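You operate a simulated robot arm through the tools that you are given. There is no shell and no other tool. Be economical: measure what you need, move in short steps, check, and stop when the job is done.

Carry out the task below with a simulated two-armed robot. There is one attempt and no reset: what you move stays moved.

## Task
Wipe up the spill on the top of the coffee bar with the dish cloth and put it back.
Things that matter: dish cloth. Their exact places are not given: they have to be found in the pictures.

Only the result counts: the job must be done as asked and must still hold three seconds after the hand-in. Knocking over, shifting, dropping, spilling or breaking anything else fails it. Flat cloth is picked up by pressing the open fingertips on it (5 to 10 N) and closing them slowly along it; thin cloth reads only 2 to 8 mm in the jaws.

## Robot
Two 7-joint arms with two-finger parallel grippers on one trunk, on a base that drives. Base frame: it is fixed to the floor where the robot stands at the start and does not move with it; the origin is under the middle of the robot, x ahead of it, y to its left, z up. Lengths are in m, angles in rad, forces in N, time in s.
The left shoulder is at the start at [0.07, 0.134, 1.151], the right one opposite. Payload 1.57 kg a hand.
Tool frame (each hand has its own): the origin (TCP) lies between the finger pads and is the grasp point; the fingertips stand 0.03 m ahead of it; z points along the fingers, y is the line along which they close. The gripper opens to 0.08 m. The fingers are 0.017 m wide and 0.012 m thick; the gripper's body (0.04 by 0.082 m) begins 0.08 m behind the TCP.
Orientation is that of the tool frame in the base frame, as a unit quaternion [w, x, y, z]. With the fingers straight down and closing along the base's y, the tool's x points along the base's -x, its y along +y and its z along -z.

## Interface
- The arms move only by the tool move_arm. It takes "left_increments", "right_increments" or both (then of equal length, played together; a hand with none holds still); each is a list of rows, each a list of 7 numbers: the turn, a rotation vector about the tool's x, y, z in rad, then the shift along the tool's x, y, z in m, then the closure, from 0 (fully open) to 1 (shut). In form: [[rx, ry, rz, dx, dy, dz, hand], ...]. A call has 1 to 20 rows; each row shifts and turns the commanded pose from where the row before left it, along the tool's axes as they then stand. Rows are played at 5 a second. More than 0.05 m and 0.15 rad between two rows, or a gripper value outside its range, and nothing of the call is played. Where a pose cannot be reached the arm comes as near as it can. A force on the tool above 40 N (or 10 N above the force at the start of the call, whichever is more), or a blocked arm, ends the call early, and 0.2 s more pass. Each finger travels about 0.153 m/s and halts on what it meets, pressing with about 26 N; the grip force reading is that of the motor and also rises with nothing between the fingers. The clock runs only during rows and for 0.2 s after the last one: add rows that do not move to give the fingers time. The reply holds the time, the measured pose of the TCP, the force on the tool along the base axes, the opening and the grip force, in the units named above and with some noise, with the torque about the TCP (base axes, N m) and any sound that the robot's microphone picked up.
- Cameras (640 x 400 px; columns grow to the right, rows downward): "scene" is now at [0.1222, 0.0294, 1.3626]; the picture's right is [0.36, -0.93, 0.00], its down [-0.69, -0.27, -0.68] and it looks along [0.63, 0.24, -0.74] (base axes); focal length 273 px, centre (320, 200). "left" rides on the left gripper at [0.072, 0.007, -0.122] in its tool frame; the picture's right is [-0.09, 1.00, 0.00], its down [-0.84, -0.08, -0.54] and it looks along [-0.54, -0.05, 0.84] (tool axes); focal length 238 px, centre (320, 200). "right" rides on the right gripper at [0.072, -0.007, -0.122] in its tool frame; the picture's right is [0.09, 1.00, 0.00], its down [-0.84, 0.08, -0.54] and it looks along [-0.54, 0.05, 0.84] (tool axes); focal length 238 px, centre (320, 200).
- grab_frame(camera): a new picture of that camera. It takes no simulated time.
- move_column(by): slides the trunk up (or, below 0, down) by that many m; the arms and the scene camera ride with it, the base frame stays. It gives what a move gives, with no picture.
- steer(legs): drives the robot by 1 to 6 legs, each [ahead, left, turn to the left] in m, m and rad, along the robot's own axes; the way and the turn of a leg run together, so that a leg with both is an arc; at most 1.5 m and 3.142 rad a leg. The arms and the cameras ride along, it lands a little off, and it stops where it bumps. It gives what a move gives.
- head_to(pan, tilt): turns the head with the scene camera to pan (to the left, within 1.501 rad either way) and tilt (down, from -0.506 to 1.204), counted from straight ahead of the robot. It gives what a move gives.
- pixel_to_xyz(camera, pixels): for up to 12 pixels [column, row] of the newest picture of that camera ("zoom" is the newest enlarged one), the place [x, y, z] in the base frame of the surface seen there, good to about 0.002 m. It takes no simulated time.
- zoom(camera, box): a new picture of the part [left, top, right, bottom] of that camera's present view, enlarged. It takes no simulated time.
- job_done(): hands the job in; it is judged then, once.

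Keep the steps short. Do not move on a guess: measure, check each grasp and each placing, and mend mistakes. In all there are 80 turns and 78 pictures (those below and enlarged ones count). Leave the grippers open and the arms clear of the work at the hand-in unless told otherwise, and finish with a single line.

The tools are called after "Call:" as name(argument=value, ...) on one line, values as JSON. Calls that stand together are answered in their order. move_arm: Moves the arms, as the interface text tells. Its arguments: {"type":"object","properties":{"left_increments":{"type":"array"},"right_increments":{"type":"array"}},"required":[]} The other tools are called the same way: move_column (by) slides the trunk up or down; steer (legs) drives the base; head_to (pan, tilt) turns the head that bears the scene camera; grab_frame (camera) takes a picture; pixel_to_xyz (camera, pixels) gives the place of the surface under pixels of a picture; zoom (camera, box) takes an enlarged picture of a part of a camera's view; job_done () hands the job in.

At the start:

```text
time: 0.0
left_position: [0.3106, 0.4419, 1.0024]
left_tcp_rot: [0.0, 0.0, 1.0, 0.0]
left_ft_force: [-0.3, 0.4, 0.2]
left_ft_torque: [-0.05, 0.01, -0.01]
left_grip_width: 0.0802
left_grip_force: 0.0
right_position: [0.448, 0.0236, 1.0902]
right_tcp_rot: [-0.001, 0.0, 1.0, 0.0]
right_ft_force: [0.0, 0.3, -0.4]
right_ft_torque: [0.02, 0.0, 0.02]
right_grip_width: 0.08
right_grip_force: 0.0
trunk travel left (down, up): [-0.725, 0.215]
robot x, y, heading: [-0.0025, 0.0012, 0.004]
head pan, tilt: [0.37, 0.827]
```

scene: 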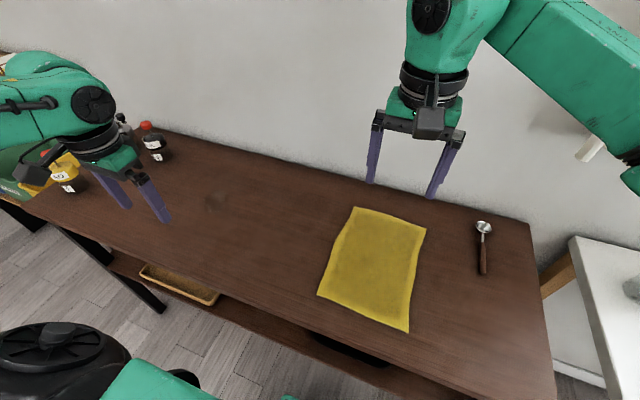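
right: 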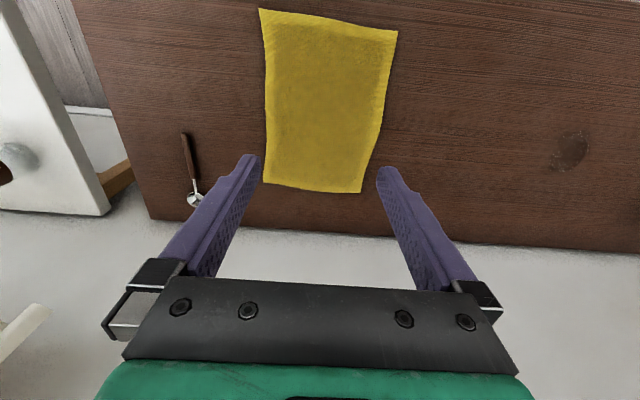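
left: 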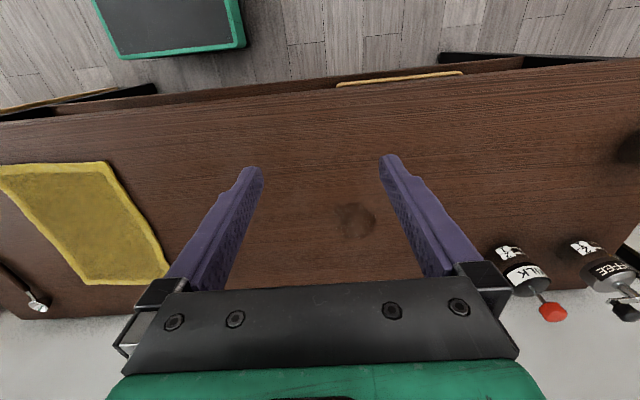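

The cloth is yellow, near (370,265) in the scene picture. A dark stain near (215,203) looks like the spill. I'll measure both and enlarge the stain.

Call:
pixel_to_xyz(camera="scene", pixels=[[355, 208], [426, 229], [408, 331], [318, 294], [370, 265], [215, 203], [205, 203], [226, 203], [215, 192], [215, 213], [280, 230], [483, 228]])

Call:
zoom(camera="scene", box=[140, 140, 300, 240])

Call:
pixel_to_xyz(camera="left", pixels=[[355, 220], [335, 220], [377, 220], [355, 202], [355, 239], [515, 265], [300, 100], [300, 280]])

```text
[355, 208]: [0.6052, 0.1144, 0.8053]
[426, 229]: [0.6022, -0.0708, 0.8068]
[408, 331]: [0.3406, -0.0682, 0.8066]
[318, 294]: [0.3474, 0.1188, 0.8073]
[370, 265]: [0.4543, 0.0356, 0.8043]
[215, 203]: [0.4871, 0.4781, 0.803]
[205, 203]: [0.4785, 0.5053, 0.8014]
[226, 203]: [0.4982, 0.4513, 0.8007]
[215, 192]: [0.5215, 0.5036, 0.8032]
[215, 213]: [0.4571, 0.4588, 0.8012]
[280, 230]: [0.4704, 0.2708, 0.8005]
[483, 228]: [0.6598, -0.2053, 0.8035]
```

```text
4.00 times, centred on (220, 190) of scene
```

zoom: 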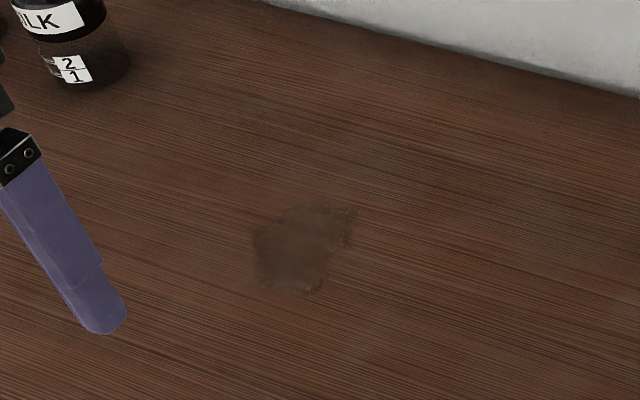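

```text
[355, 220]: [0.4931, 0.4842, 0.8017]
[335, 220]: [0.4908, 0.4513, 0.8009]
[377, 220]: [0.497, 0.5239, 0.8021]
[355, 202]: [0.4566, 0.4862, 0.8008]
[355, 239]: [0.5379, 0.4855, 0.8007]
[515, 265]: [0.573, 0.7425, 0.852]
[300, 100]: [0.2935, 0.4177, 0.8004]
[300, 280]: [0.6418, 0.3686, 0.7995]
```

The spill is centred near (0.49, 0.485), about 0.07 m across. The cloth lies flat over x 0.34–0.605 and y −0.07–0.117, in line with it. My plan is to drive left about 0.25 m and use the left hand to drag the cloth. First I'll shift both hands to the right, then look left to check the way is clear.

Call:
move_arm(left_increments=[[0, 0, 0, 0, -0.04, 0, 0], [0, 0, 0, 0, -0.04, 0, 0], [0, 0, 0, 0, -0.04, 0, 0], [0, 0, 0, 0, -0.04, 0, 0], [0, 0, 0, 0, -0.04, 0, 0], [0, 0, 0, 0, -0.04, 0, 0]], right_increments=[[0, 0, 0, 0.01, -0.045, 0, 0], [0, 0, 0, 0.01, -0.045, 0, 0], [0, 0, 0, 0.02, -0.045, 0, 0], [0, 0, 0, 0.02, -0.045, 0, 0], [0, 0, 0, 0.02, -0.045, 0, 0], [0, 0, 0, 0.02, -0.045, 0, 0]])

Call:
head_to(pan=1.0, tilt=0.8)

Call:
grab_frame(camera="scene")

```text
time: 1.4
left_position: [0.3175, 0.2013, 1.0092]
left_tcp_rot: [-0.001, 0.0, 1.0, 0.0]
left_ft_force: [-0.5, 0.5, -0.6]
left_ft_torque: [-0.01, 0.0, 0.0]
left_grip_width: 0.0801
left_grip_force: 0.1
left hand out of reach, approached as far as the arm can: row 5, 6
right_position: [0.3465, -0.2464, 1.0895]
right_tcp_rot: [0.001, -0.001, 1.0, 0.001]
right_ft_force: [0.0, -0.4, 0.1]
right_ft_torque: [0.02, -0.04, 0.0]
right_grip_width: 0.0799
right_grip_force: 0.1
trunk travel left (down, up): [-0.725, 0.215]
robot x, y, heading: [0.0004, -0.0034, 0.0]
head pan, tilt: [0.37, 0.827]
```

```text
time: 2.4
left_position: [0.3184, 0.2027, 1.0081]
left_tcp_rot: [-0.001, 0.0, 1.0, -0.001]
left_ft_force: [0.3, -0.5, 0.8]
left_ft_torque: [0.0, -0.04, 0.02]
left_grip_width: 0.08
left_grip_force: 0.1
right_position: [0.3474, -0.2454, 1.0901]
right_tcp_rot: [0.0, 0.0, 1.0, 0.0]
right_ft_force: [-0.4, -0.4, 0.0]
right_ft_torque: [0.01, 0.04, 0.0]
right_grip_width: 0.0799
right_grip_force: 0.0
trunk travel left (down, up): [-0.725, 0.215]
robot x, y, heading: [-0.0006, -0.0022, 0.001]
head pan, tilt: [1.0, 0.799]
```

```text
73 pictures are left
```

scene: 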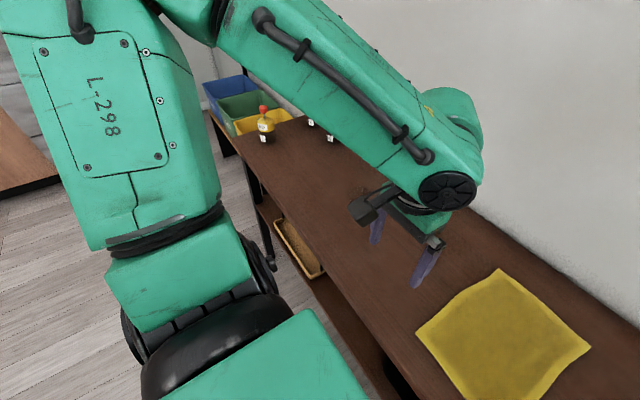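

The floor to the left is clear, and the bins and bottles are well away. I'll drive 0.25 m to the left and look down at the work.

Call:
steer(legs=[[0, 0.25, 0]])

Call:
head_to(pan=0.0, tilt=0.85)

Call:
grab_frame(camera="scene")

```text
time: 4.2
left_position: [0.318, 0.4525, 1.01]
left_tcp_rot: [-0.001, -0.001, 1.0, 0.001]
left_ft_force: [0.1, 0.5, 0.1]
left_ft_torque: [0.0, 0.04, 0.02]
left_grip_width: 0.0802
left_grip_force: 0.1
right_position: [0.3473, 0.0068, 1.0901]
right_tcp_rot: [-0.001, 0.0, 1.0, 0.001]
right_ft_force: [0.0, 0.5, 0.1]
right_ft_torque: [0.02, 0.01, -0.03]
right_grip_width: 0.08
right_grip_force: 0.1
trunk travel left (down, up): [-0.725, 0.215]
robot x, y, heading: [0.0011, 0.2499, -0.001]
head pan, tilt: [1.0, 0.799]
```

```text
time: 5.5
left_position: [0.3183, 0.4547, 1.0082]
left_tcp_rot: [-0.001, 0.0, 1.0, -0.001]
left_ft_force: [0.2, 1.1, -0.7]
left_ft_torque: [0.03, 0.01, 0.01]
left_grip_width: 0.08
left_grip_force: 0.1
right_position: [0.3474, 0.0072, 1.0904]
right_tcp_rot: [0.0, -0.001, 1.0, 0.0]
right_ft_force: [0.1, 0.6, 0.4]
right_ft_torque: [0.0, -0.01, 0.0]
right_grip_width: 0.08
right_grip_force: 0.0
trunk travel left (down, up): [-0.725, 0.215]
robot x, y, heading: [-0.0012, 0.2511, 0.007]
head pan, tilt: [0.0, 0.85]
```

```text
72 pictures are left
```

scene: 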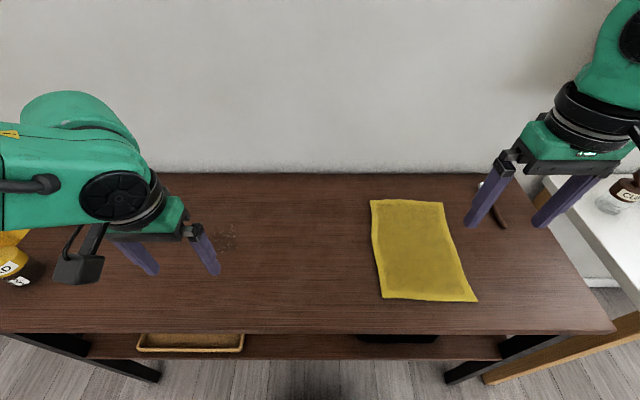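

The right hand hangs at (0.35, 0.01), too near the cloth's left edge. I'll move it further right while the left hand travels toward a point above that edge, aiming for (0.475, 0.09) at z 0.93.

Call:
move_arm(left_increments=[[0, 0, 0, -0.03, -0.02, 0, 0], [0, 0, 0, -0.03, -0.03, 0, 0], [0, 0, 0, -0.03, -0.035, 0, 0], [0, 0, 0, -0.03, -0.035, 0.01, 0], [0, 0, 0, -0.02, -0.04, 0.01, 0], [0, 0, 0, -0.017, -0.04, 0.01, 0], [0, 0, 0, 0, -0.04, 0.01, 0], [0, 0, 0, 0, -0.04, 0.01, 0], [0, 0, 0, 0, -0.04, 0.01, 0], [0, 0, 0, 0, -0.04, 0.018, 0]], right_increments=[[0, 0, 0, 0.01, -0.04, 0, 0], [0, 0, 0, 0.01, -0.04, 0, 0], [0, 0, 0, 0.01, -0.04, 0, 0], [0, 0, 0, 0.01, -0.04, 0, 0], [0, 0, 0, 0.01, -0.04, 0, 0], [0, 0, 0, 0, 0, 0, 0], [0, 0, 0, 0, 0, 0, 0], [0, 0, 0, 0, 0, 0, 0], [0, 0, 0, 0, 0, 0, 0], [0, 0, 0, 0, 0, 0, 0]])

Call:
grab_frame(camera="left")

Call:
grab_frame(camera="scene")

```text
time: 7.7
left_position: [0.3857, 0.2944, 0.9681]
left_tcp_rot: [-0.001, 0.0, 1.0, -0.001]
left_ft_force: [-0.1, -0.4, -0.2]
left_ft_torque: [0.01, 0.01, 0.01]
left_grip_width: 0.08
left_grip_force: 0.0
left hand out of reach, approached as far as the arm can: row 5, 6, 7, 8, 9, 10
right_position: [0.3478, -0.1328, 1.0823]
right_tcp_rot: [0.001, 0.0, 1.0, 0.0]
right_ft_force: [0.7, 0.0, 0.0]
right_ft_torque: [0.02, -0.01, 0.0]
right_grip_width: 0.0799
right_grip_force: 0.0
right hand out of reach, approached as far as the arm can: row 2, 3, 4, 5
trunk travel left (down, up): [-0.725, 0.215]
robot x, y, heading: [0.0004, 0.2517, 0.007]
head pan, tilt: [0.0, 0.85]
```

```text
71 pictures are left
```

left: 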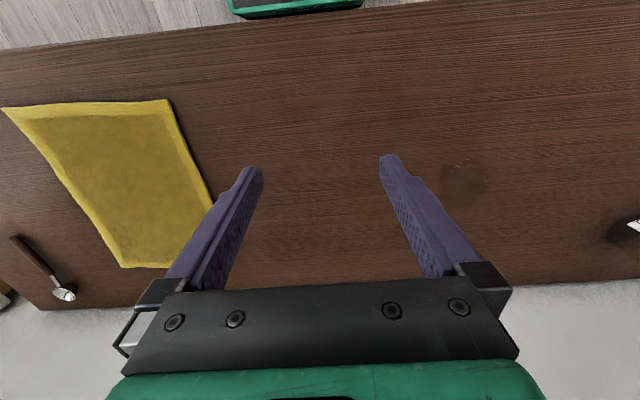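

```text
70 pictures are left
```

scene: 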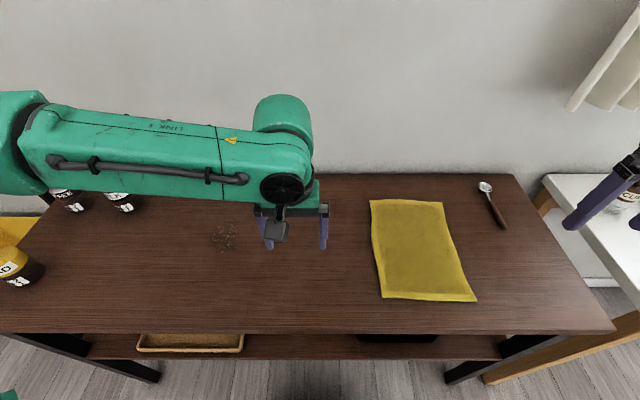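

The left hand can't reach across the robot's middle at this height. I'll bring the right hand back in and drive back right by 0.25 m, so the cloth's left edge is in front of the left hand. The drag can then be finished with the base.

Call:
move_arm(right_increments=[[0, 0, 0, 0, 0.03, 0, 0], [0, 0, 0, 0, 0.03, 0, 0], [0, 0, 0, 0, 0.03, 0, 0], [0, 0, 0, 0, 0.03, 0, 0]])

Call:
steer(legs=[[0, -0.25, 0]])

Call:
grab_frame(camera="scene")

Call:
grab_frame(camera="left")

```text
time: 8.7
left_position: [0.3874, 0.2953, 0.9693]
left_tcp_rot: [-0.001, -0.001, 1.0, -0.001]
left_ft_force: [-0.1, -0.1, -0.8]
left_ft_torque: [0.0, 0.03, 0.0]
left_grip_width: 0.0798
left_grip_force: 0.1
right_position: [0.3496, -0.0086, 1.0827]
right_tcp_rot: [0.0, -0.001, 1.0, 0.0]
right_ft_force: [0.6, 0.4, 0.1]
right_ft_torque: [0.01, 0.02, -0.02]
right_grip_width: 0.08
right_grip_force: 0.1
trunk travel left (down, up): [-0.725, 0.215]
robot x, y, heading: [-0.0003, 0.2531, 0.003]
head pan, tilt: [0.0, 0.85]
```

```text
time: 10.6
left_position: [0.3885, 0.0377, 0.9689]
left_tcp_rot: [-0.001, -0.002, 1.0, -0.001]
left_ft_force: [-0.2, 0.1, -0.8]
left_ft_torque: [0.01, 0.0, 0.03]
left_grip_width: 0.0799
left_grip_force: 0.0
right_position: [0.3503, -0.2685, 1.0837]
right_tcp_rot: [0.001, -0.002, 1.0, -0.001]
right_ft_force: [0.3, 0.2, 0.4]
right_ft_torque: [0.04, 0.0, -0.01]
right_grip_width: 0.08
right_grip_force: 0.1
trunk travel left (down, up): [-0.725, 0.215]
robot x, y, heading: [-0.0013, -0.0096, -0.002]
head pan, tilt: [0.0, 0.85]
```

```text
69 pictures are left
```

scene: 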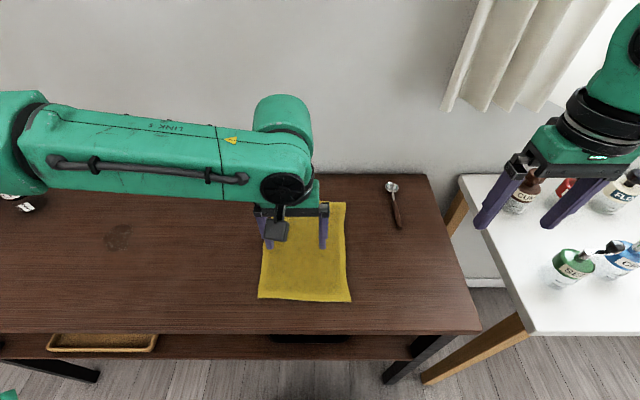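

```text
68 pictures are left
```

left: 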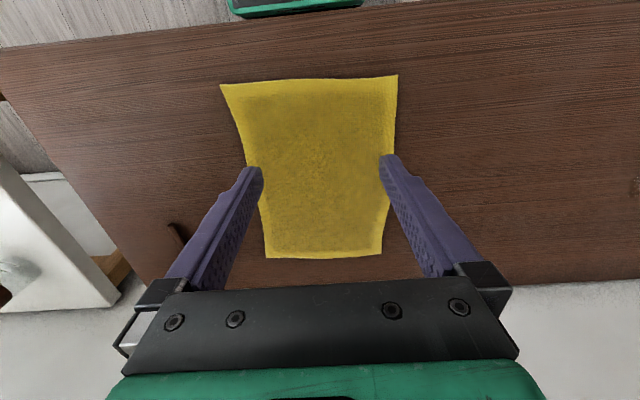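

The cloth is unmoved. Next I'll put the left hand above its left margin at (0.475, 0.075), half closed (about 0.04 m), with the TCP at z 0.87.

Call:
move_arm(left_increments=[[0, 0, 0, -0.01, 0.037, 0.02, 0.5], [0, 0, 0, -0.025, 0, 0.02, 0.5], [0, 0, 0, -0.025, 0, 0.02, 0.5], [0, 0, 0, -0.026, 0, 0.02, 0.5], [0, 0, 0, 0, 0, 0.019, 0.5]])

Call:
grab_frame(camera="left")

```text
time: 11.8
left_position: [0.4493, 0.1048, 0.8843]
left_tcp_rot: [0.0, -0.002, 1.0, -0.001]
left_ft_force: [0.4, 0.2, -0.7]
left_ft_torque: [0.0, 0.02, 0.02]
left_grip_width: 0.0401
left_grip_force: 0.0
left hand out of reach, approached as far as the arm can: row 3, 4, 5
right_position: [0.3517, -0.269, 1.0834]
right_tcp_rot: [0.0, -0.002, 1.0, 0.001]
right_ft_force: [0.4, 1.2, 0.0]
right_ft_torque: [0.0, 0.02, 0.04]
right_grip_width: 0.0802
right_grip_force: 0.0
trunk travel left (down, up): [-0.725, 0.215]
robot x, y, heading: [0.0005, -0.0078, 0.006]
head pan, tilt: [0.0, 0.85]
```

```text
67 pictures are left
```

left: 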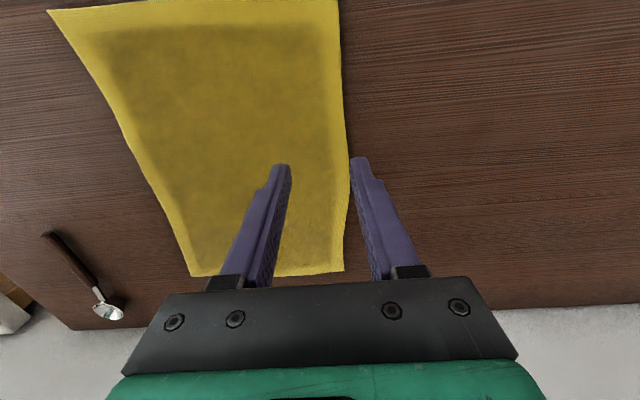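

The point is still just beyond the left hand's inward reach. I'll shift the right hand inward and drive the base 0.13 m further right.

Call:
move_arm(left_increments=[[0, 0, 0, 0, 0, 0, 0.5], [0, 0, 0, 0, 0, 0, 0.5], [0, 0, 0, 0, 0, 0, 0.5]], right_increments=[[0, 0, 0, -0.01, 0.03, -0.01, 0], [0, 0, 0, -0.01, 0.03, -0.01, 0], [0, 0, 0, -0.01, 0.03, -0.01, 0]])

Call:
steer(legs=[[0, -0.13, 0]])

Call:
grab_frame(camera="scene")

```text
time: 12.6
left_position: [0.4511, 0.1034, 0.8848]
left_tcp_rot: [-0.001, -0.001, 1.0, -0.002]
left_ft_force: [0.5, -0.4, 0.0]
left_ft_torque: [-0.03, -0.03, 0.0]
left_grip_width: 0.0401
left_grip_force: 0.0
right_position: [0.3821, -0.1768, 1.112]
right_tcp_rot: [-0.001, -0.002, 1.0, -0.001]
right_ft_force: [0.1, -0.5, -0.6]
right_ft_torque: [-0.02, 0.01, 0.01]
right_grip_width: 0.0801
right_grip_force: 0.1
trunk travel left (down, up): [-0.725, 0.215]
robot x, y, heading: [0.003, -0.011, 0.003]
head pan, tilt: [0.0, 0.85]
```

```text
time: 13.9
left_position: [0.45, -0.0267, 0.8837]
left_tcp_rot: [-0.001, -0.001, 1.0, -0.001]
left_ft_force: [-0.3, -0.4, -0.7]
left_ft_torque: [-0.01, -0.02, -0.03]
left_grip_width: 0.04
left_grip_force: 0.1
right_position: [0.3818, -0.3079, 1.1133]
right_tcp_rot: [0.0, 0.0, 1.0, 0.0]
right_ft_force: [0.3, -0.2, -0.4]
right_ft_torque: [0.01, 0.02, 0.0]
right_grip_width: 0.0799
right_grip_force: 0.0
trunk travel left (down, up): [-0.725, 0.215]
robot x, y, heading: [-0.0018, -0.138, 0.001]
head pan, tilt: [0.0, 0.85]
```

```text
66 pictures are left
```

scene: 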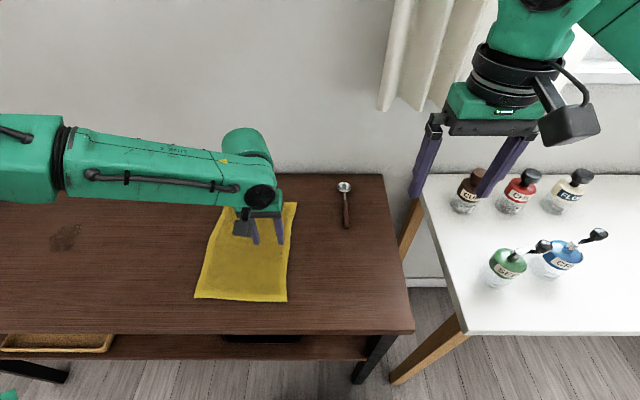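

Now the left hand goes to (0.475, 0.075) at z 0.865.

Call:
move_arm(left_increments=[[0, 0, 0, -0.005, 0.034, 0, 0.5], [0, 0, 0, -0.01, 0.034, 0, 0.5], [0, 0, 0, -0.01, 0.034, 0.01, 0.5], [0, 0, 0, 0, 0, 0.009, 0.5]])

Call:
grab_frame(camera="left")

```text
time: 14.9
left_position: [0.4744, 0.0755, 0.8654]
left_tcp_rot: [0.001, -0.001, 1.0, -0.001]
left_ft_force: [0.0, 0.7, 1.2]
left_ft_torque: [0.01, 0.01, -0.01]
left_grip_width: 0.04
left_grip_force: 0.1
right_position: [0.3817, -0.3093, 1.1118]
right_tcp_rot: [0.0, -0.001, 1.0, 0.001]
right_ft_force: [-0.1, 0.4, -0.3]
right_ft_torque: [0.03, 0.0, 0.0]
right_grip_width: 0.08
right_grip_force: 0.1
trunk travel left (down, up): [-0.725, 0.215]
robot x, y, heading: [0.0016, -0.1381, -0.0]
head pan, tilt: [0.0, 0.85]
```

```text
65 pictures are left
```

left: 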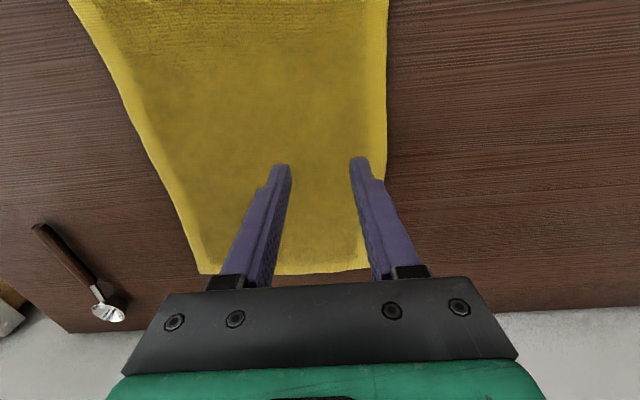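

Both fingers are over the cloth, just inside its left edge. I'll lower in small steps until the force shows contact.

Call:
move_arm(left_increments=[[0, 0, 0, 0, 0, 0.01, 0.5], [0, 0, 0, 0, 0, 0.01, 0.5], [0, 0, 0, 0, 0, 0.007, 0.5], [0, 0, 0, 0, 0, 0.004, 0.5], [0, 0, 0, 0, 0, 0.002, 0.5]])

```text
time: 16.1
left_position: [0.4745, 0.0753, 0.8338]
left_tcp_rot: [0.002, -0.002, 1.0, -0.001]
left_ft_force: [-0.2, 1.0, 6.0]
left_ft_torque: [0.08, 0.03, -0.01]
left_grip_width: 0.0399
left_grip_force: 0.1
right_position: [0.3802, -0.3088, 1.1133]
right_tcp_rot: [0.001, -0.002, 1.0, 0.0]
right_ft_force: [0.0, 0.0, -0.1]
right_ft_torque: [0.03, 0.0, -0.02]
right_grip_width: 0.0801
right_grip_force: 0.0
trunk travel left (down, up): [-0.725, 0.215]
robot x, y, heading: [0.0019, -0.1384, -0.003]
head pan, tilt: [0.0, 0.85]
```

The fingers press with 6 N, which is inside the advised range. I'll close them slowly.

Call:
move_arm(left_increments=[[0, 0, 0, 0, 0, 0.001, 0.55], [0, 0, 0, 0, 0, 0, 0.6], [0, 0, 0, 0, 0, 0, 0.65], [0, 0, 0, 0, 0, 0, 0.7], [0, 0, 0, 0, 0, 0, 0.75], [0, 0, 0, 0, 0, 0, 0.8], [0, 0, 0, 0, 0, 0, 0.85], [0, 0, 0, 0, 0, 0, 0.9], [0, 0, 0, 0, 0, 0, 0.95], [0, 0, 0, 0, 0, 0, 1], [0, 0, 0, 0, 0, 0, 1], [0, 0, 0, 0, 0, 0, 1]])

Call:
grab_frame(camera="left")

```text
time: 18.7
left_position: [0.474, 0.0738, 0.8327]
left_tcp_rot: [0.001, -0.001, 1.0, 0.0]
left_ft_force: [0.4, 0.4, 16.5]
left_ft_torque: [0.0, -0.04, 0.04]
left_grip_width: 0.0066
left_grip_force: 26.3
right_position: [0.3785, -0.3095, 1.1136]
right_tcp_rot: [0.002, -0.001, 1.0, 0.001]
right_ft_force: [0.1, -0.4, 0.0]
right_ft_torque: [0.0, -0.02, -0.02]
right_grip_width: 0.0798
right_grip_force: 0.0
trunk travel left (down, up): [-0.725, 0.215]
robot x, y, heading: [0.0018, -0.1365, 0.004]
head pan, tilt: [0.0, 0.85]
```

```text
64 pictures are left
```

left: 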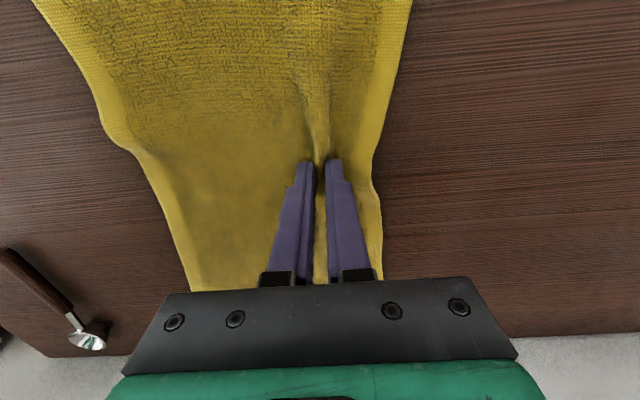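

The fold is held (6.6 mm). I'll ease up 3 mm and drag a short way left as a test.

Call:
move_arm(left_increments=[[0, 0, 0, 0, 0, -0.003, 1], [0, 0, 0, 0, 0.015, 0, 1], [0, 0, 0, 0, 0.015, 0, 1], [0, 0, 0, 0, 0.015, 0, 1], [0, 0, 0, 0, 0.015, 0, 1]])

Call:
grab_frame(camera="scene")

```text
time: 19.9
left_position: [0.4735, 0.1338, 0.834]
left_tcp_rot: [-0.001, -0.001, 1.0, -0.001]
left_ft_force: [-1.1, 0.1, 1.4]
left_ft_torque: [-0.02, 0.01, 0.03]
left_grip_width: 0.0052
left_grip_force: 25.1
right_position: [0.3808, -0.3101, 1.1134]
right_tcp_rot: [0.001, -0.001, 1.0, -0.001]
right_ft_force: [0.2, -0.5, 1.2]
right_ft_torque: [0.03, 0.0, 0.0]
right_grip_width: 0.08
right_grip_force: 0.0
trunk travel left (down, up): [-0.725, 0.215]
robot x, y, heading: [0.0028, -0.1344, 0.003]
head pan, tilt: [0.0, 0.85]
```

```text
63 pictures are left
```

scene: 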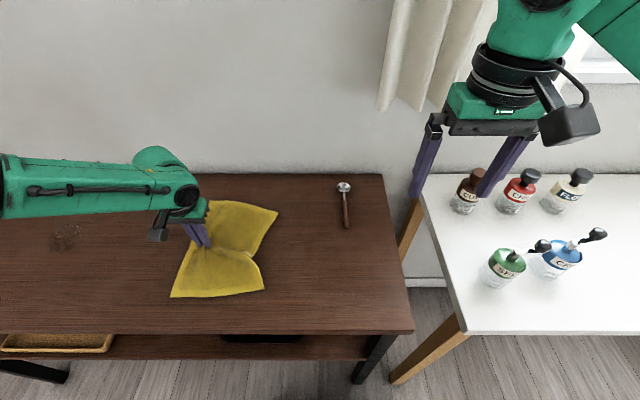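

The cloth follows, with a slight wrinkle in the middle. I'll keep dragging with the arm to about y 0.27.

Call:
move_arm(left_increments=[[0, 0, 0, 0, 0.02, 0, 1], [0, 0, 0, 0, 0.02, 0, 1], [0, 0, 0, 0, 0.02, 0, 1], [0, 0, 0, 0, 0.02, 0, 1], [0, 0, 0, 0, 0.02, 0, 1], [0, 0, 0, 0, 0.02, 0, 1], [0, 0, 0, 0, 0.02, 0, 1]])

Call:
grab_frame(camera="scene")

```text
time: 21.5
left_position: [0.4726, 0.2762, 0.8362]
left_tcp_rot: [-0.001, -0.001, 1.0, -0.002]
left_ft_force: [-0.2, 0.6, 0.1]
left_ft_torque: [0.0, -0.01, 0.03]
left_grip_width: 0.005
left_grip_force: 25.7
right_position: [0.3811, -0.308, 1.1129]
right_tcp_rot: [0.0, -0.001, 1.0, 0.0]
right_ft_force: [-0.2, -0.3, -0.3]
right_ft_torque: [-0.04, 0.0, -0.01]
right_grip_width: 0.0799
right_grip_force: 0.1
trunk travel left (down, up): [-0.725, 0.215]
robot x, y, heading: [-0.0018, -0.1394, -0.0]
head pan, tilt: [0.0, 0.85]
```

```text
62 pictures are left
```

scene: 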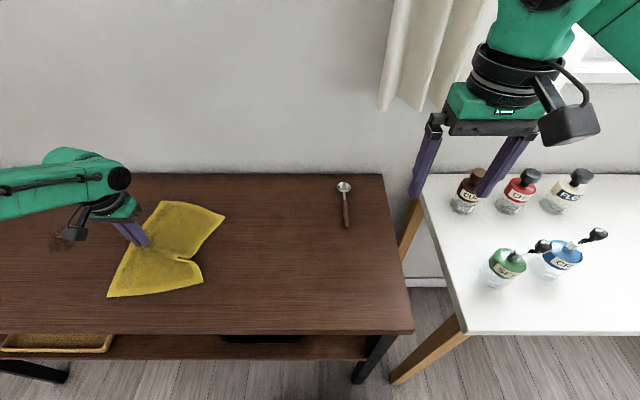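

The cloth is at y 0.276 and held at 5 mm. I'll drive 0.28 m left so the base drags it over the spill.

Call:
steer(legs=[[0, 0.14, 0], [0, 0.14, 0]])

Call:
head_to(pan=0.3, tilt=0.85)

Call:
grab_frame(camera="scene")

Call:
grab_frame(camera="left")

```text
time: 23.7
left_position: [0.4719, 0.5583, 0.8371]
left_tcp_rot: [-0.001, -0.001, 1.0, 0.0]
left_ft_force: [-0.1, -1.1, 4.5]
left_ft_torque: [0.0, 0.0, 0.02]
left_grip_width: 0.0052
left_grip_force: 25.8
right_position: [0.3803, -0.0276, 1.1131]
right_tcp_rot: [0.0, -0.001, 1.0, 0.001]
right_ft_force: [1.0, -0.3, 0.8]
right_ft_torque: [0.01, 0.02, -0.02]
right_grip_width: 0.0799
right_grip_force: 0.0
trunk travel left (down, up): [-0.725, 0.215]
robot x, y, heading: [0.0016, 0.1457, -0.001]
head pan, tilt: [0.0, 0.85]
```

```text
time: 24.5
left_position: [0.4724, 0.5586, 0.8352]
left_tcp_rot: [-0.001, -0.002, 1.0, -0.001]
left_ft_force: [0.1, 2.0, 3.6]
left_ft_torque: [0.01, -0.02, 0.05]
left_grip_width: 0.0051
left_grip_force: 25.2
right_position: [0.3801, -0.0279, 1.1127]
right_tcp_rot: [0.001, -0.001, 1.0, 0.001]
right_ft_force: [-0.7, 0.2, -0.8]
right_ft_torque: [0.01, 0.02, 0.04]
right_grip_width: 0.0803
right_grip_force: 0.0
trunk travel left (down, up): [-0.725, 0.215]
robot x, y, heading: [0.0058, 0.1469, 0.007]
head pan, tilt: [0.3, 0.85]
```

```text
61 pictures are left
```

scene: 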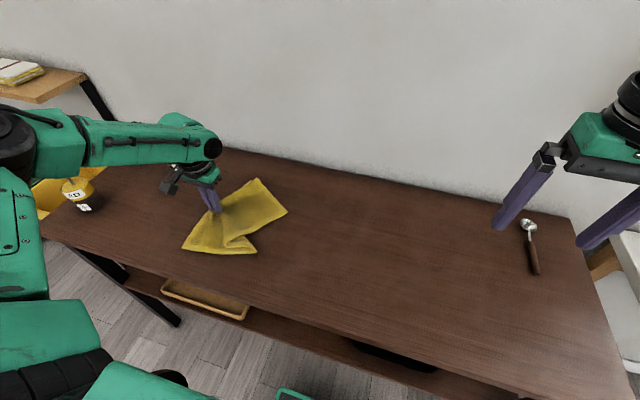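

```text
60 pictures are left
```

left: 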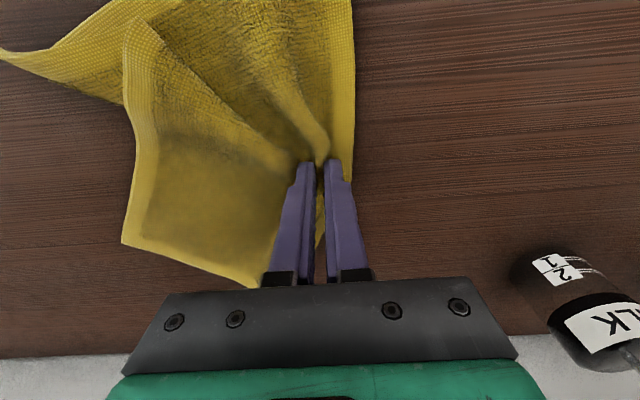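

The bunched cloth now covers the spill. I'll press lightly and wipe with a few strokes over y 0.44–0.56 and x 0.45–0.53.

Call:
move_arm(left_increments=[[0, 0, 0, 0, 0, 0.0025, 1], [0, 0, 0, 0.01, -0.02, 0, 1], [0, 0, 0, 0.01, -0.02, 0, 1], [0, 0, 0, 0, -0.02, 0, 1], [0, 0, 0, 0, -0.02, 0, 1], [0, 0, 0, 0, -0.02, 0, 1], [0, 0, 0, 0, -0.02, 0, 1], [0, 0, 0, -0.02, 0, 0, 1], [0, 0, 0, -0.02, 0.01, 0, 1], [0, 0, 0, 0, 0.02, 0, 1], [0, 0, 0, 0, 0.02, 0, 1], [0, 0, 0, 0, 0.02, 0, 1], [0, 0, 0, 0, 0.02, 0, 1]])

Call:
grab_frame(camera="scene")

Call:
grab_frame(camera="left")

```text
time: 27.3
left_position: [0.4919, 0.5264, 0.8347]
left_tcp_rot: [-0.001, -0.001, 1.0, 0.0]
left_ft_force: [0.9, -6.3, 12.7]
left_ft_torque: [-0.19, -0.04, 0.04]
left_grip_width: 0.0055
left_grip_force: 26.0
right_position: [0.3782, -0.0291, 1.1147]
right_tcp_rot: [0.001, -0.001, 1.0, 0.002]
right_ft_force: [0.0, -0.4, 0.9]
right_ft_torque: [-0.02, 0.01, -0.02]
right_grip_width: 0.0799
right_grip_force: 0.1
trunk travel left (down, up): [-0.725, 0.215]
robot x, y, heading: [-0.0005, 0.1459, 0.003]
head pan, tilt: [0.3, 0.85]
```

```text
59 pictures are left
```

scene: 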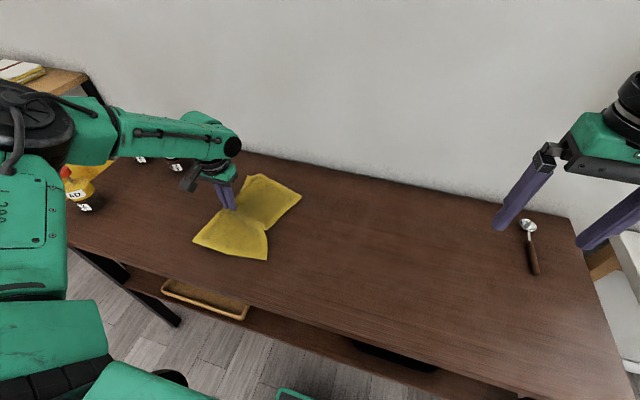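

```text
58 pictures are left
```

left: 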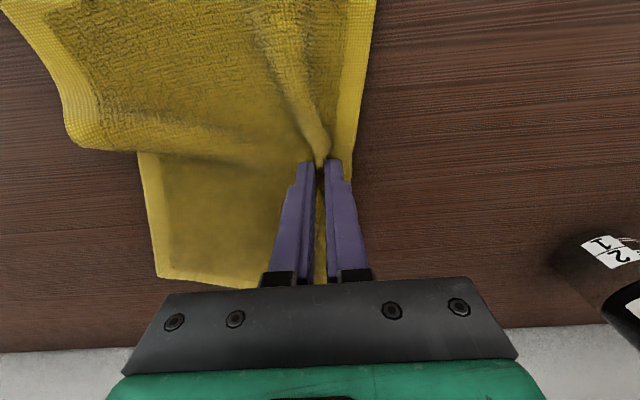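

Good contact, and the cloth even flattened out. I'll do a second set of strokes at x about 0.52, 0.49 and 0.46.

Call:
move_arm(left_increments=[[0, 0, 0, -0.02, 0.01, 0, 1], [0, 0, 0, -0.01, -0.02, 0, 1], [0, 0, 0, 0, -0.025, 0, 1], [0, 0, 0, 0, -0.025, 0, 1], [0, 0, 0, 0, -0.025, 0, 1], [0, 0, 0, 0.03, 0, 0, 1], [0, 0, 0, 0, 0.025, 0, 1], [0, 0, 0, 0, 0.025, 0, 1], [0, 0, 0, 0, 0.025, 0, 1], [0, 0, 0, 0, 0.025, 0, 1], [0, 0, 0, 0.03, 0, 0, 1], [0, 0, 0, 0, -0.025, 0, 1], [0, 0, 0, 0, -0.025, 0, 1], [0, 0, 0, 0, -0.025, 0, 1], [0, 0, 0, 0, -0.025, 0, 1], [0, 0, 0, 0, -0.025, 0, 1]])

Call:
grab_frame(camera="scene")

Call:
grab_frame(camera="left")

```text
time: 30.7
left_position: [0.4514, 0.4122, 0.8357]
left_tcp_rot: [-0.001, -0.001, 1.0, -0.001]
left_ft_force: [-0.5, 2.4, 7.3]
left_ft_torque: [0.08, 0.02, 0.01]
left_grip_width: 0.0053
left_grip_force: 25.3
left hand out of reach, approached as far as the arm can: row 1
right_position: [0.3801, -0.0281, 1.1131]
right_tcp_rot: [0.001, -0.001, 1.0, 0.001]
right_ft_force: [-0.3, 1.2, 0.4]
right_ft_torque: [0.0, 0.01, 0.01]
right_grip_width: 0.08
right_grip_force: 0.0
trunk travel left (down, up): [-0.725, 0.215]
robot x, y, heading: [0.0009, 0.1452, 0.004]
head pan, tilt: [0.3, 0.85]
```

```text
57 pictures are left
```

scene: 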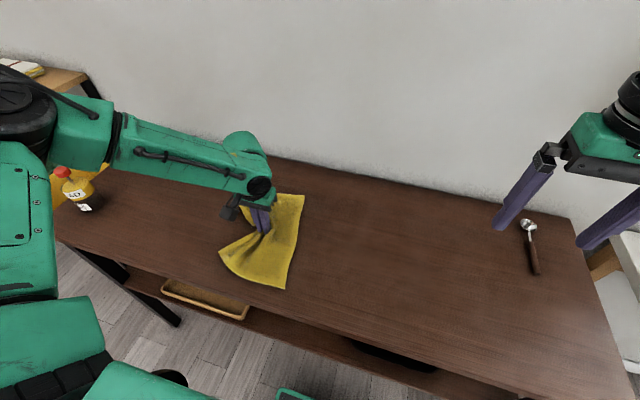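

```text
56 pictures are left
```

left: 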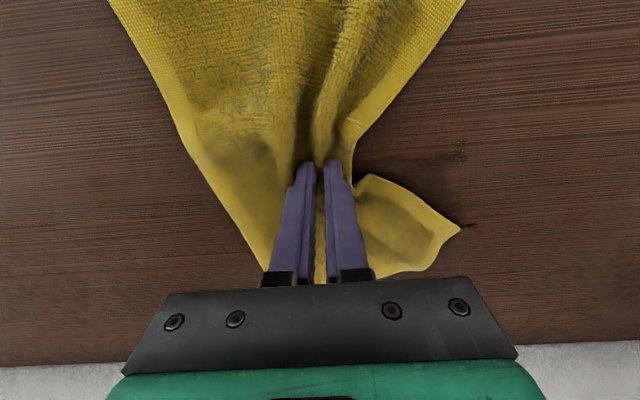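

The cloth has moved right. I can see faint specks near (458,150) and (465,226) in the left picture. I'll enlarge that area and locate them.

Call:
pixel_to_xyz(camera="left", pixels=[[458, 150], [465, 226], [440, 160], [420, 165]])

Call:
zoom(camera="left", box=[360, 90, 560, 260])

Call:
zoom(camera="scene", box=[150, 160, 310, 260])

```text
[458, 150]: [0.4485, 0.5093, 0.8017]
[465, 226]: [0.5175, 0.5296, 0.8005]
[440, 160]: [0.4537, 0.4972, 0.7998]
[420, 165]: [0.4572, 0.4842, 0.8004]
```

```text
2.35 times, centred on (460, 175) of left
```

zoom: 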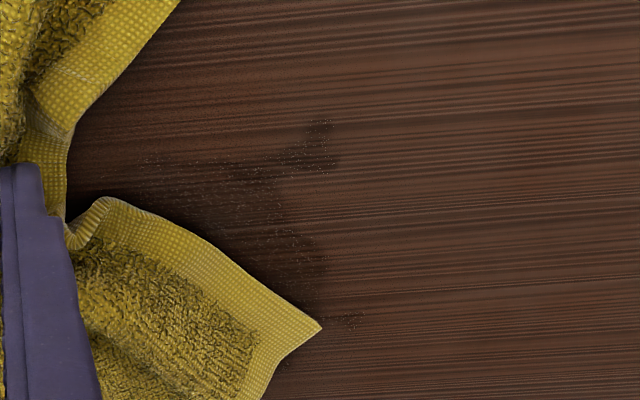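

```text
4.00 times, centred on (230, 210) of scene
```

zoom: 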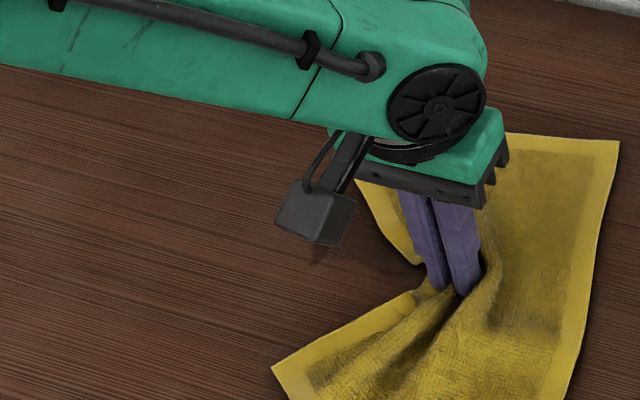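

Some residue remains over x 0.445–0.52, y 0.46–0.53, so the wiping works but isn't finished. I'll drive 0.1 m left for more reach, then do denser strokes.

Call:
steer(legs=[[0, 0.1, 0]])

Call:
move_arm(left_increments=[[0, 0, 0, 0, 0.025, 0.001, 1], [0, 0, 0, 0, 0.025, 0, 1], [0, 0, 0, -0.015, 0, 0, 1], [0, 0, 0, 0, -0.03, 0, 1], [0, 0, 0, 0, -0.03, 0, 1], [0, 0, 0, 0, -0.03, 0, 1], [0, 0, 0, -0.015, 0, 0, 1], [0, 0, 0, 0, 0.03, 0, 1], [0, 0, 0, 0, 0.03, 0, 1], [0, 0, 0, 0, 0.03, 0, 1], [0, 0, 0, -0.015, 0, 0, 1], [0, 0, 0, 0, -0.03, 0, 1], [0, 0, 0, 0, -0.03, 0, 1], [0, 0, 0, 0, -0.03, 0, 1], [0, 0, 0, -0.015, 0, 0, 1], [0, 0, 0, 0, 0.03, 0, 1], [0, 0, 0, 0, 0.03, 0, 1], [0, 0, 0, 0, 0.03, 0, 1], [0, 0, 0, -0.015, 0, 0, 1]])

Call:
grab_frame(camera="left")

```text
time: 31.9
left_position: [0.451, 0.5134, 0.836]
left_tcp_rot: [-0.001, -0.001, 1.0, -0.001]
left_ft_force: [0.1, -2.3, 5.2]
left_ft_torque: [-0.07, 0.02, 0.05]
left_grip_width: 0.0049
left_grip_force: 25.4
right_position: [0.3791, 0.073, 1.1137]
right_tcp_rot: [0.001, -0.001, 1.0, 0.001]
right_ft_force: [0.2, -0.6, 0.1]
right_ft_torque: [0.01, 0.06, 0.06]
right_grip_width: 0.0802
right_grip_force: 0.1
trunk travel left (down, up): [-0.725, 0.215]
robot x, y, heading: [-0.0017, 0.2458, -0.001]
head pan, tilt: [0.3, 0.85]
```

```text
time: 35.9
left_position: [0.5216, 0.5667, 0.8403]
left_tcp_rot: [-0.001, -0.001, 1.0, -0.001]
left_ft_force: [-0.4, 0.9, 0.5]
left_ft_torque: [0.0, 0.01, 0.03]
left_grip_width: 0.0051
left_grip_force: 24.9
left hand out of reach, approached as far as the arm can: row 15
right_position: [0.3822, 0.0719, 1.1128]
right_tcp_rot: [0.0, -0.001, 1.0, 0.001]
right_ft_force: [-0.2, 0.1, -0.3]
right_ft_torque: [-0.01, 0.03, -0.02]
right_grip_width: 0.0801
right_grip_force: 0.0
trunk travel left (down, up): [-0.725, 0.215]
robot x, y, heading: [0.0004, 0.2448, 0.003]
head pan, tilt: [0.3, 0.85]
```

```text
53 pictures are left
```

left: 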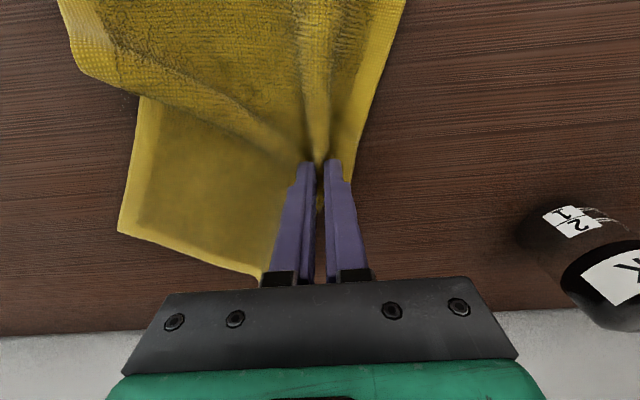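

The last reach limit lifted the tool to z 0.840. I'll press again and make the long strokes with the base instead.

Call:
move_arm(left_increments=[[0, 0, 0, 0, 0, 0.003, 1], [0, 0, 0, 0, 0, 0.003, 1]])

Call:
steer(legs=[[0, -0.13, 0]])

Call:
move_arm(left_increments=[[0, 0, 0, 0.02, 0, 0, 1]])

Call:
steer(legs=[[0, 0.13, 0]])

Call:
move_arm(left_increments=[[0, 0, 0, 0.02, 0, 0, 1]])

Call:
steer(legs=[[0, -0.17, 0]])

Call:
grab_frame(camera="left")

Call:
zoom(camera="left", box=[340, 90, 600, 280])

```text
time: 36.5
left_position: [0.5199, 0.5662, 0.835]
left_tcp_rot: [0.002, 0.0, 1.0, -0.001]
left_ft_force: [1.5, 2.9, 6.7]
left_ft_torque: [0.08, -0.07, -0.01]
left_grip_width: 0.005
left_grip_force: 26.3
right_position: [0.3788, 0.0734, 1.1129]
right_tcp_rot: [0.0, -0.001, 1.0, 0.001]
right_ft_force: [0.4, -0.5, -0.6]
right_ft_torque: [0.0, 0.01, -0.03]
right_grip_width: 0.08
right_grip_force: 0.0
trunk travel left (down, up): [-0.725, 0.215]
robot x, y, heading: [-0.0019, 0.2437, -0.002]
head pan, tilt: [0.3, 0.85]
```

```text
time: 37.8
left_position: [0.5201, 0.4369, 0.8347]
left_tcp_rot: [0.001, -0.002, 1.0, 0.0]
left_ft_force: [1.2, -0.1, 7.8]
left_ft_torque: [-0.03, -0.02, -0.01]
left_grip_width: 0.005
left_grip_force: 25.5
right_position: [0.3795, -0.0562, 1.1129]
right_tcp_rot: [0.001, -0.002, 1.0, 0.001]
right_ft_force: [-1.2, 0.1, -0.3]
right_ft_torque: [-0.01, 0.0, 0.0]
right_grip_width: 0.0799
right_grip_force: 0.1
trunk travel left (down, up): [-0.725, 0.215]
robot x, y, heading: [0.0003, 0.1168, 0.005]
head pan, tilt: [0.3, 0.85]
```

```text
time: 38.2
left_position: [0.4997, 0.4365, 0.8359]
left_tcp_rot: [0.003, -0.002, 1.0, -0.002]
left_ft_force: [2.8, 0.7, 7.0]
left_ft_torque: [-0.05, -0.11, 0.02]
left_grip_width: 0.0052
left_grip_force: 25.6
right_position: [0.3794, -0.0551, 1.1139]
right_tcp_rot: [0.001, -0.002, 1.0, 0.0]
right_ft_force: [-0.9, -0.4, 0.5]
right_ft_torque: [0.01, -0.03, 0.0]
right_grip_width: 0.0803
right_grip_force: 0.2
trunk travel left (down, up): [-0.725, 0.215]
robot x, y, heading: [0.0043, 0.1158, 0.003]
head pan, tilt: [0.3, 0.85]
```

```text
time: 39.4
left_position: [0.4975, 0.5651, 0.8354]
left_tcp_rot: [0.001, -0.003, 1.0, -0.001]
left_ft_force: [0.4, 0.1, 11.9]
left_ft_torque: [-0.02, 0.0, 0.0]
left_grip_width: 0.0048
left_grip_force: 25.3
right_position: [0.3801, 0.0719, 1.1135]
right_tcp_rot: [0.001, -0.003, 1.0, 0.001]
right_ft_force: [-0.3, 0.6, -0.2]
right_ft_torque: [-0.02, -0.01, -0.02]
right_grip_width: 0.0801
right_grip_force: 0.0
trunk travel left (down, up): [-0.725, 0.215]
robot x, y, heading: [0.0006, 0.2432, 0.008]
head pan, tilt: [0.3, 0.85]
```

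```text
time: 39.8
left_position: [0.4779, 0.5651, 0.8364]
left_tcp_rot: [0.002, -0.003, 1.0, -0.001]
left_ft_force: [3.2, 0.6, 8.3]
left_ft_torque: [0.01, -0.14, 0.03]
left_grip_width: 0.0053
left_grip_force: 25.8
right_position: [0.3798, 0.0718, 1.1124]
right_tcp_rot: [0.001, -0.003, 1.0, 0.001]
right_ft_force: [0.6, 0.5, -0.1]
right_ft_torque: [0.0, -0.03, -0.02]
right_grip_width: 0.0799
right_grip_force: 0.1
trunk travel left (down, up): [-0.725, 0.215]
robot x, y, heading: [0.0019, 0.2457, 0.002]
head pan, tilt: [0.3, 0.85]
```

```text
time: 41.3
left_position: [0.4786, 0.3943, 0.8338]
left_tcp_rot: [0.002, -0.002, 1.0, -0.002]
left_ft_force: [1.5, -1.4, 9.9]
left_ft_torque: [-0.07, -0.01, -0.02]
left_grip_width: 0.0052
left_grip_force: 25.4
right_position: [0.3791, -0.1003, 1.1136]
right_tcp_rot: [0.001, -0.002, 1.0, 0.001]
right_ft_force: [-0.3, -0.8, 0.9]
right_ft_torque: [-0.01, -0.01, 0.0]
right_grip_width: 0.0803
right_grip_force: 0.0
trunk travel left (down, up): [-0.725, 0.215]
robot x, y, heading: [0.0002, 0.0731, 0.01]
head pan, tilt: [0.3, 0.85]
```

```text
52 pictures are left
```

left: 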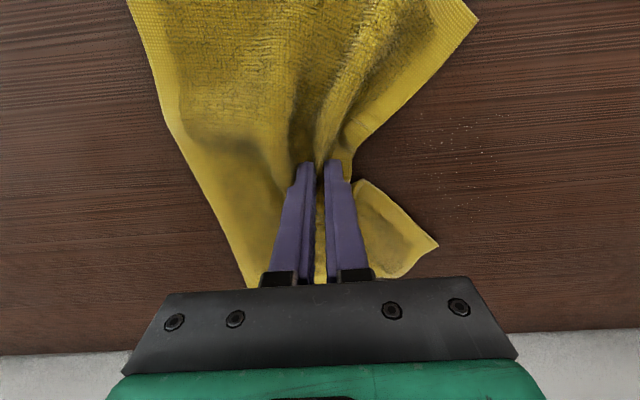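

```text
2.11 times, centred on (470, 185) of left
```

zoom: 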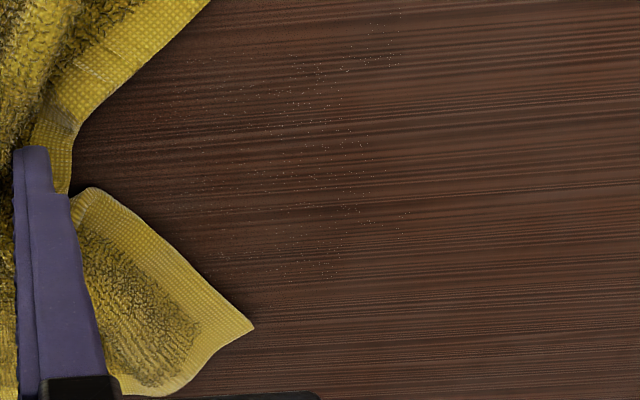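

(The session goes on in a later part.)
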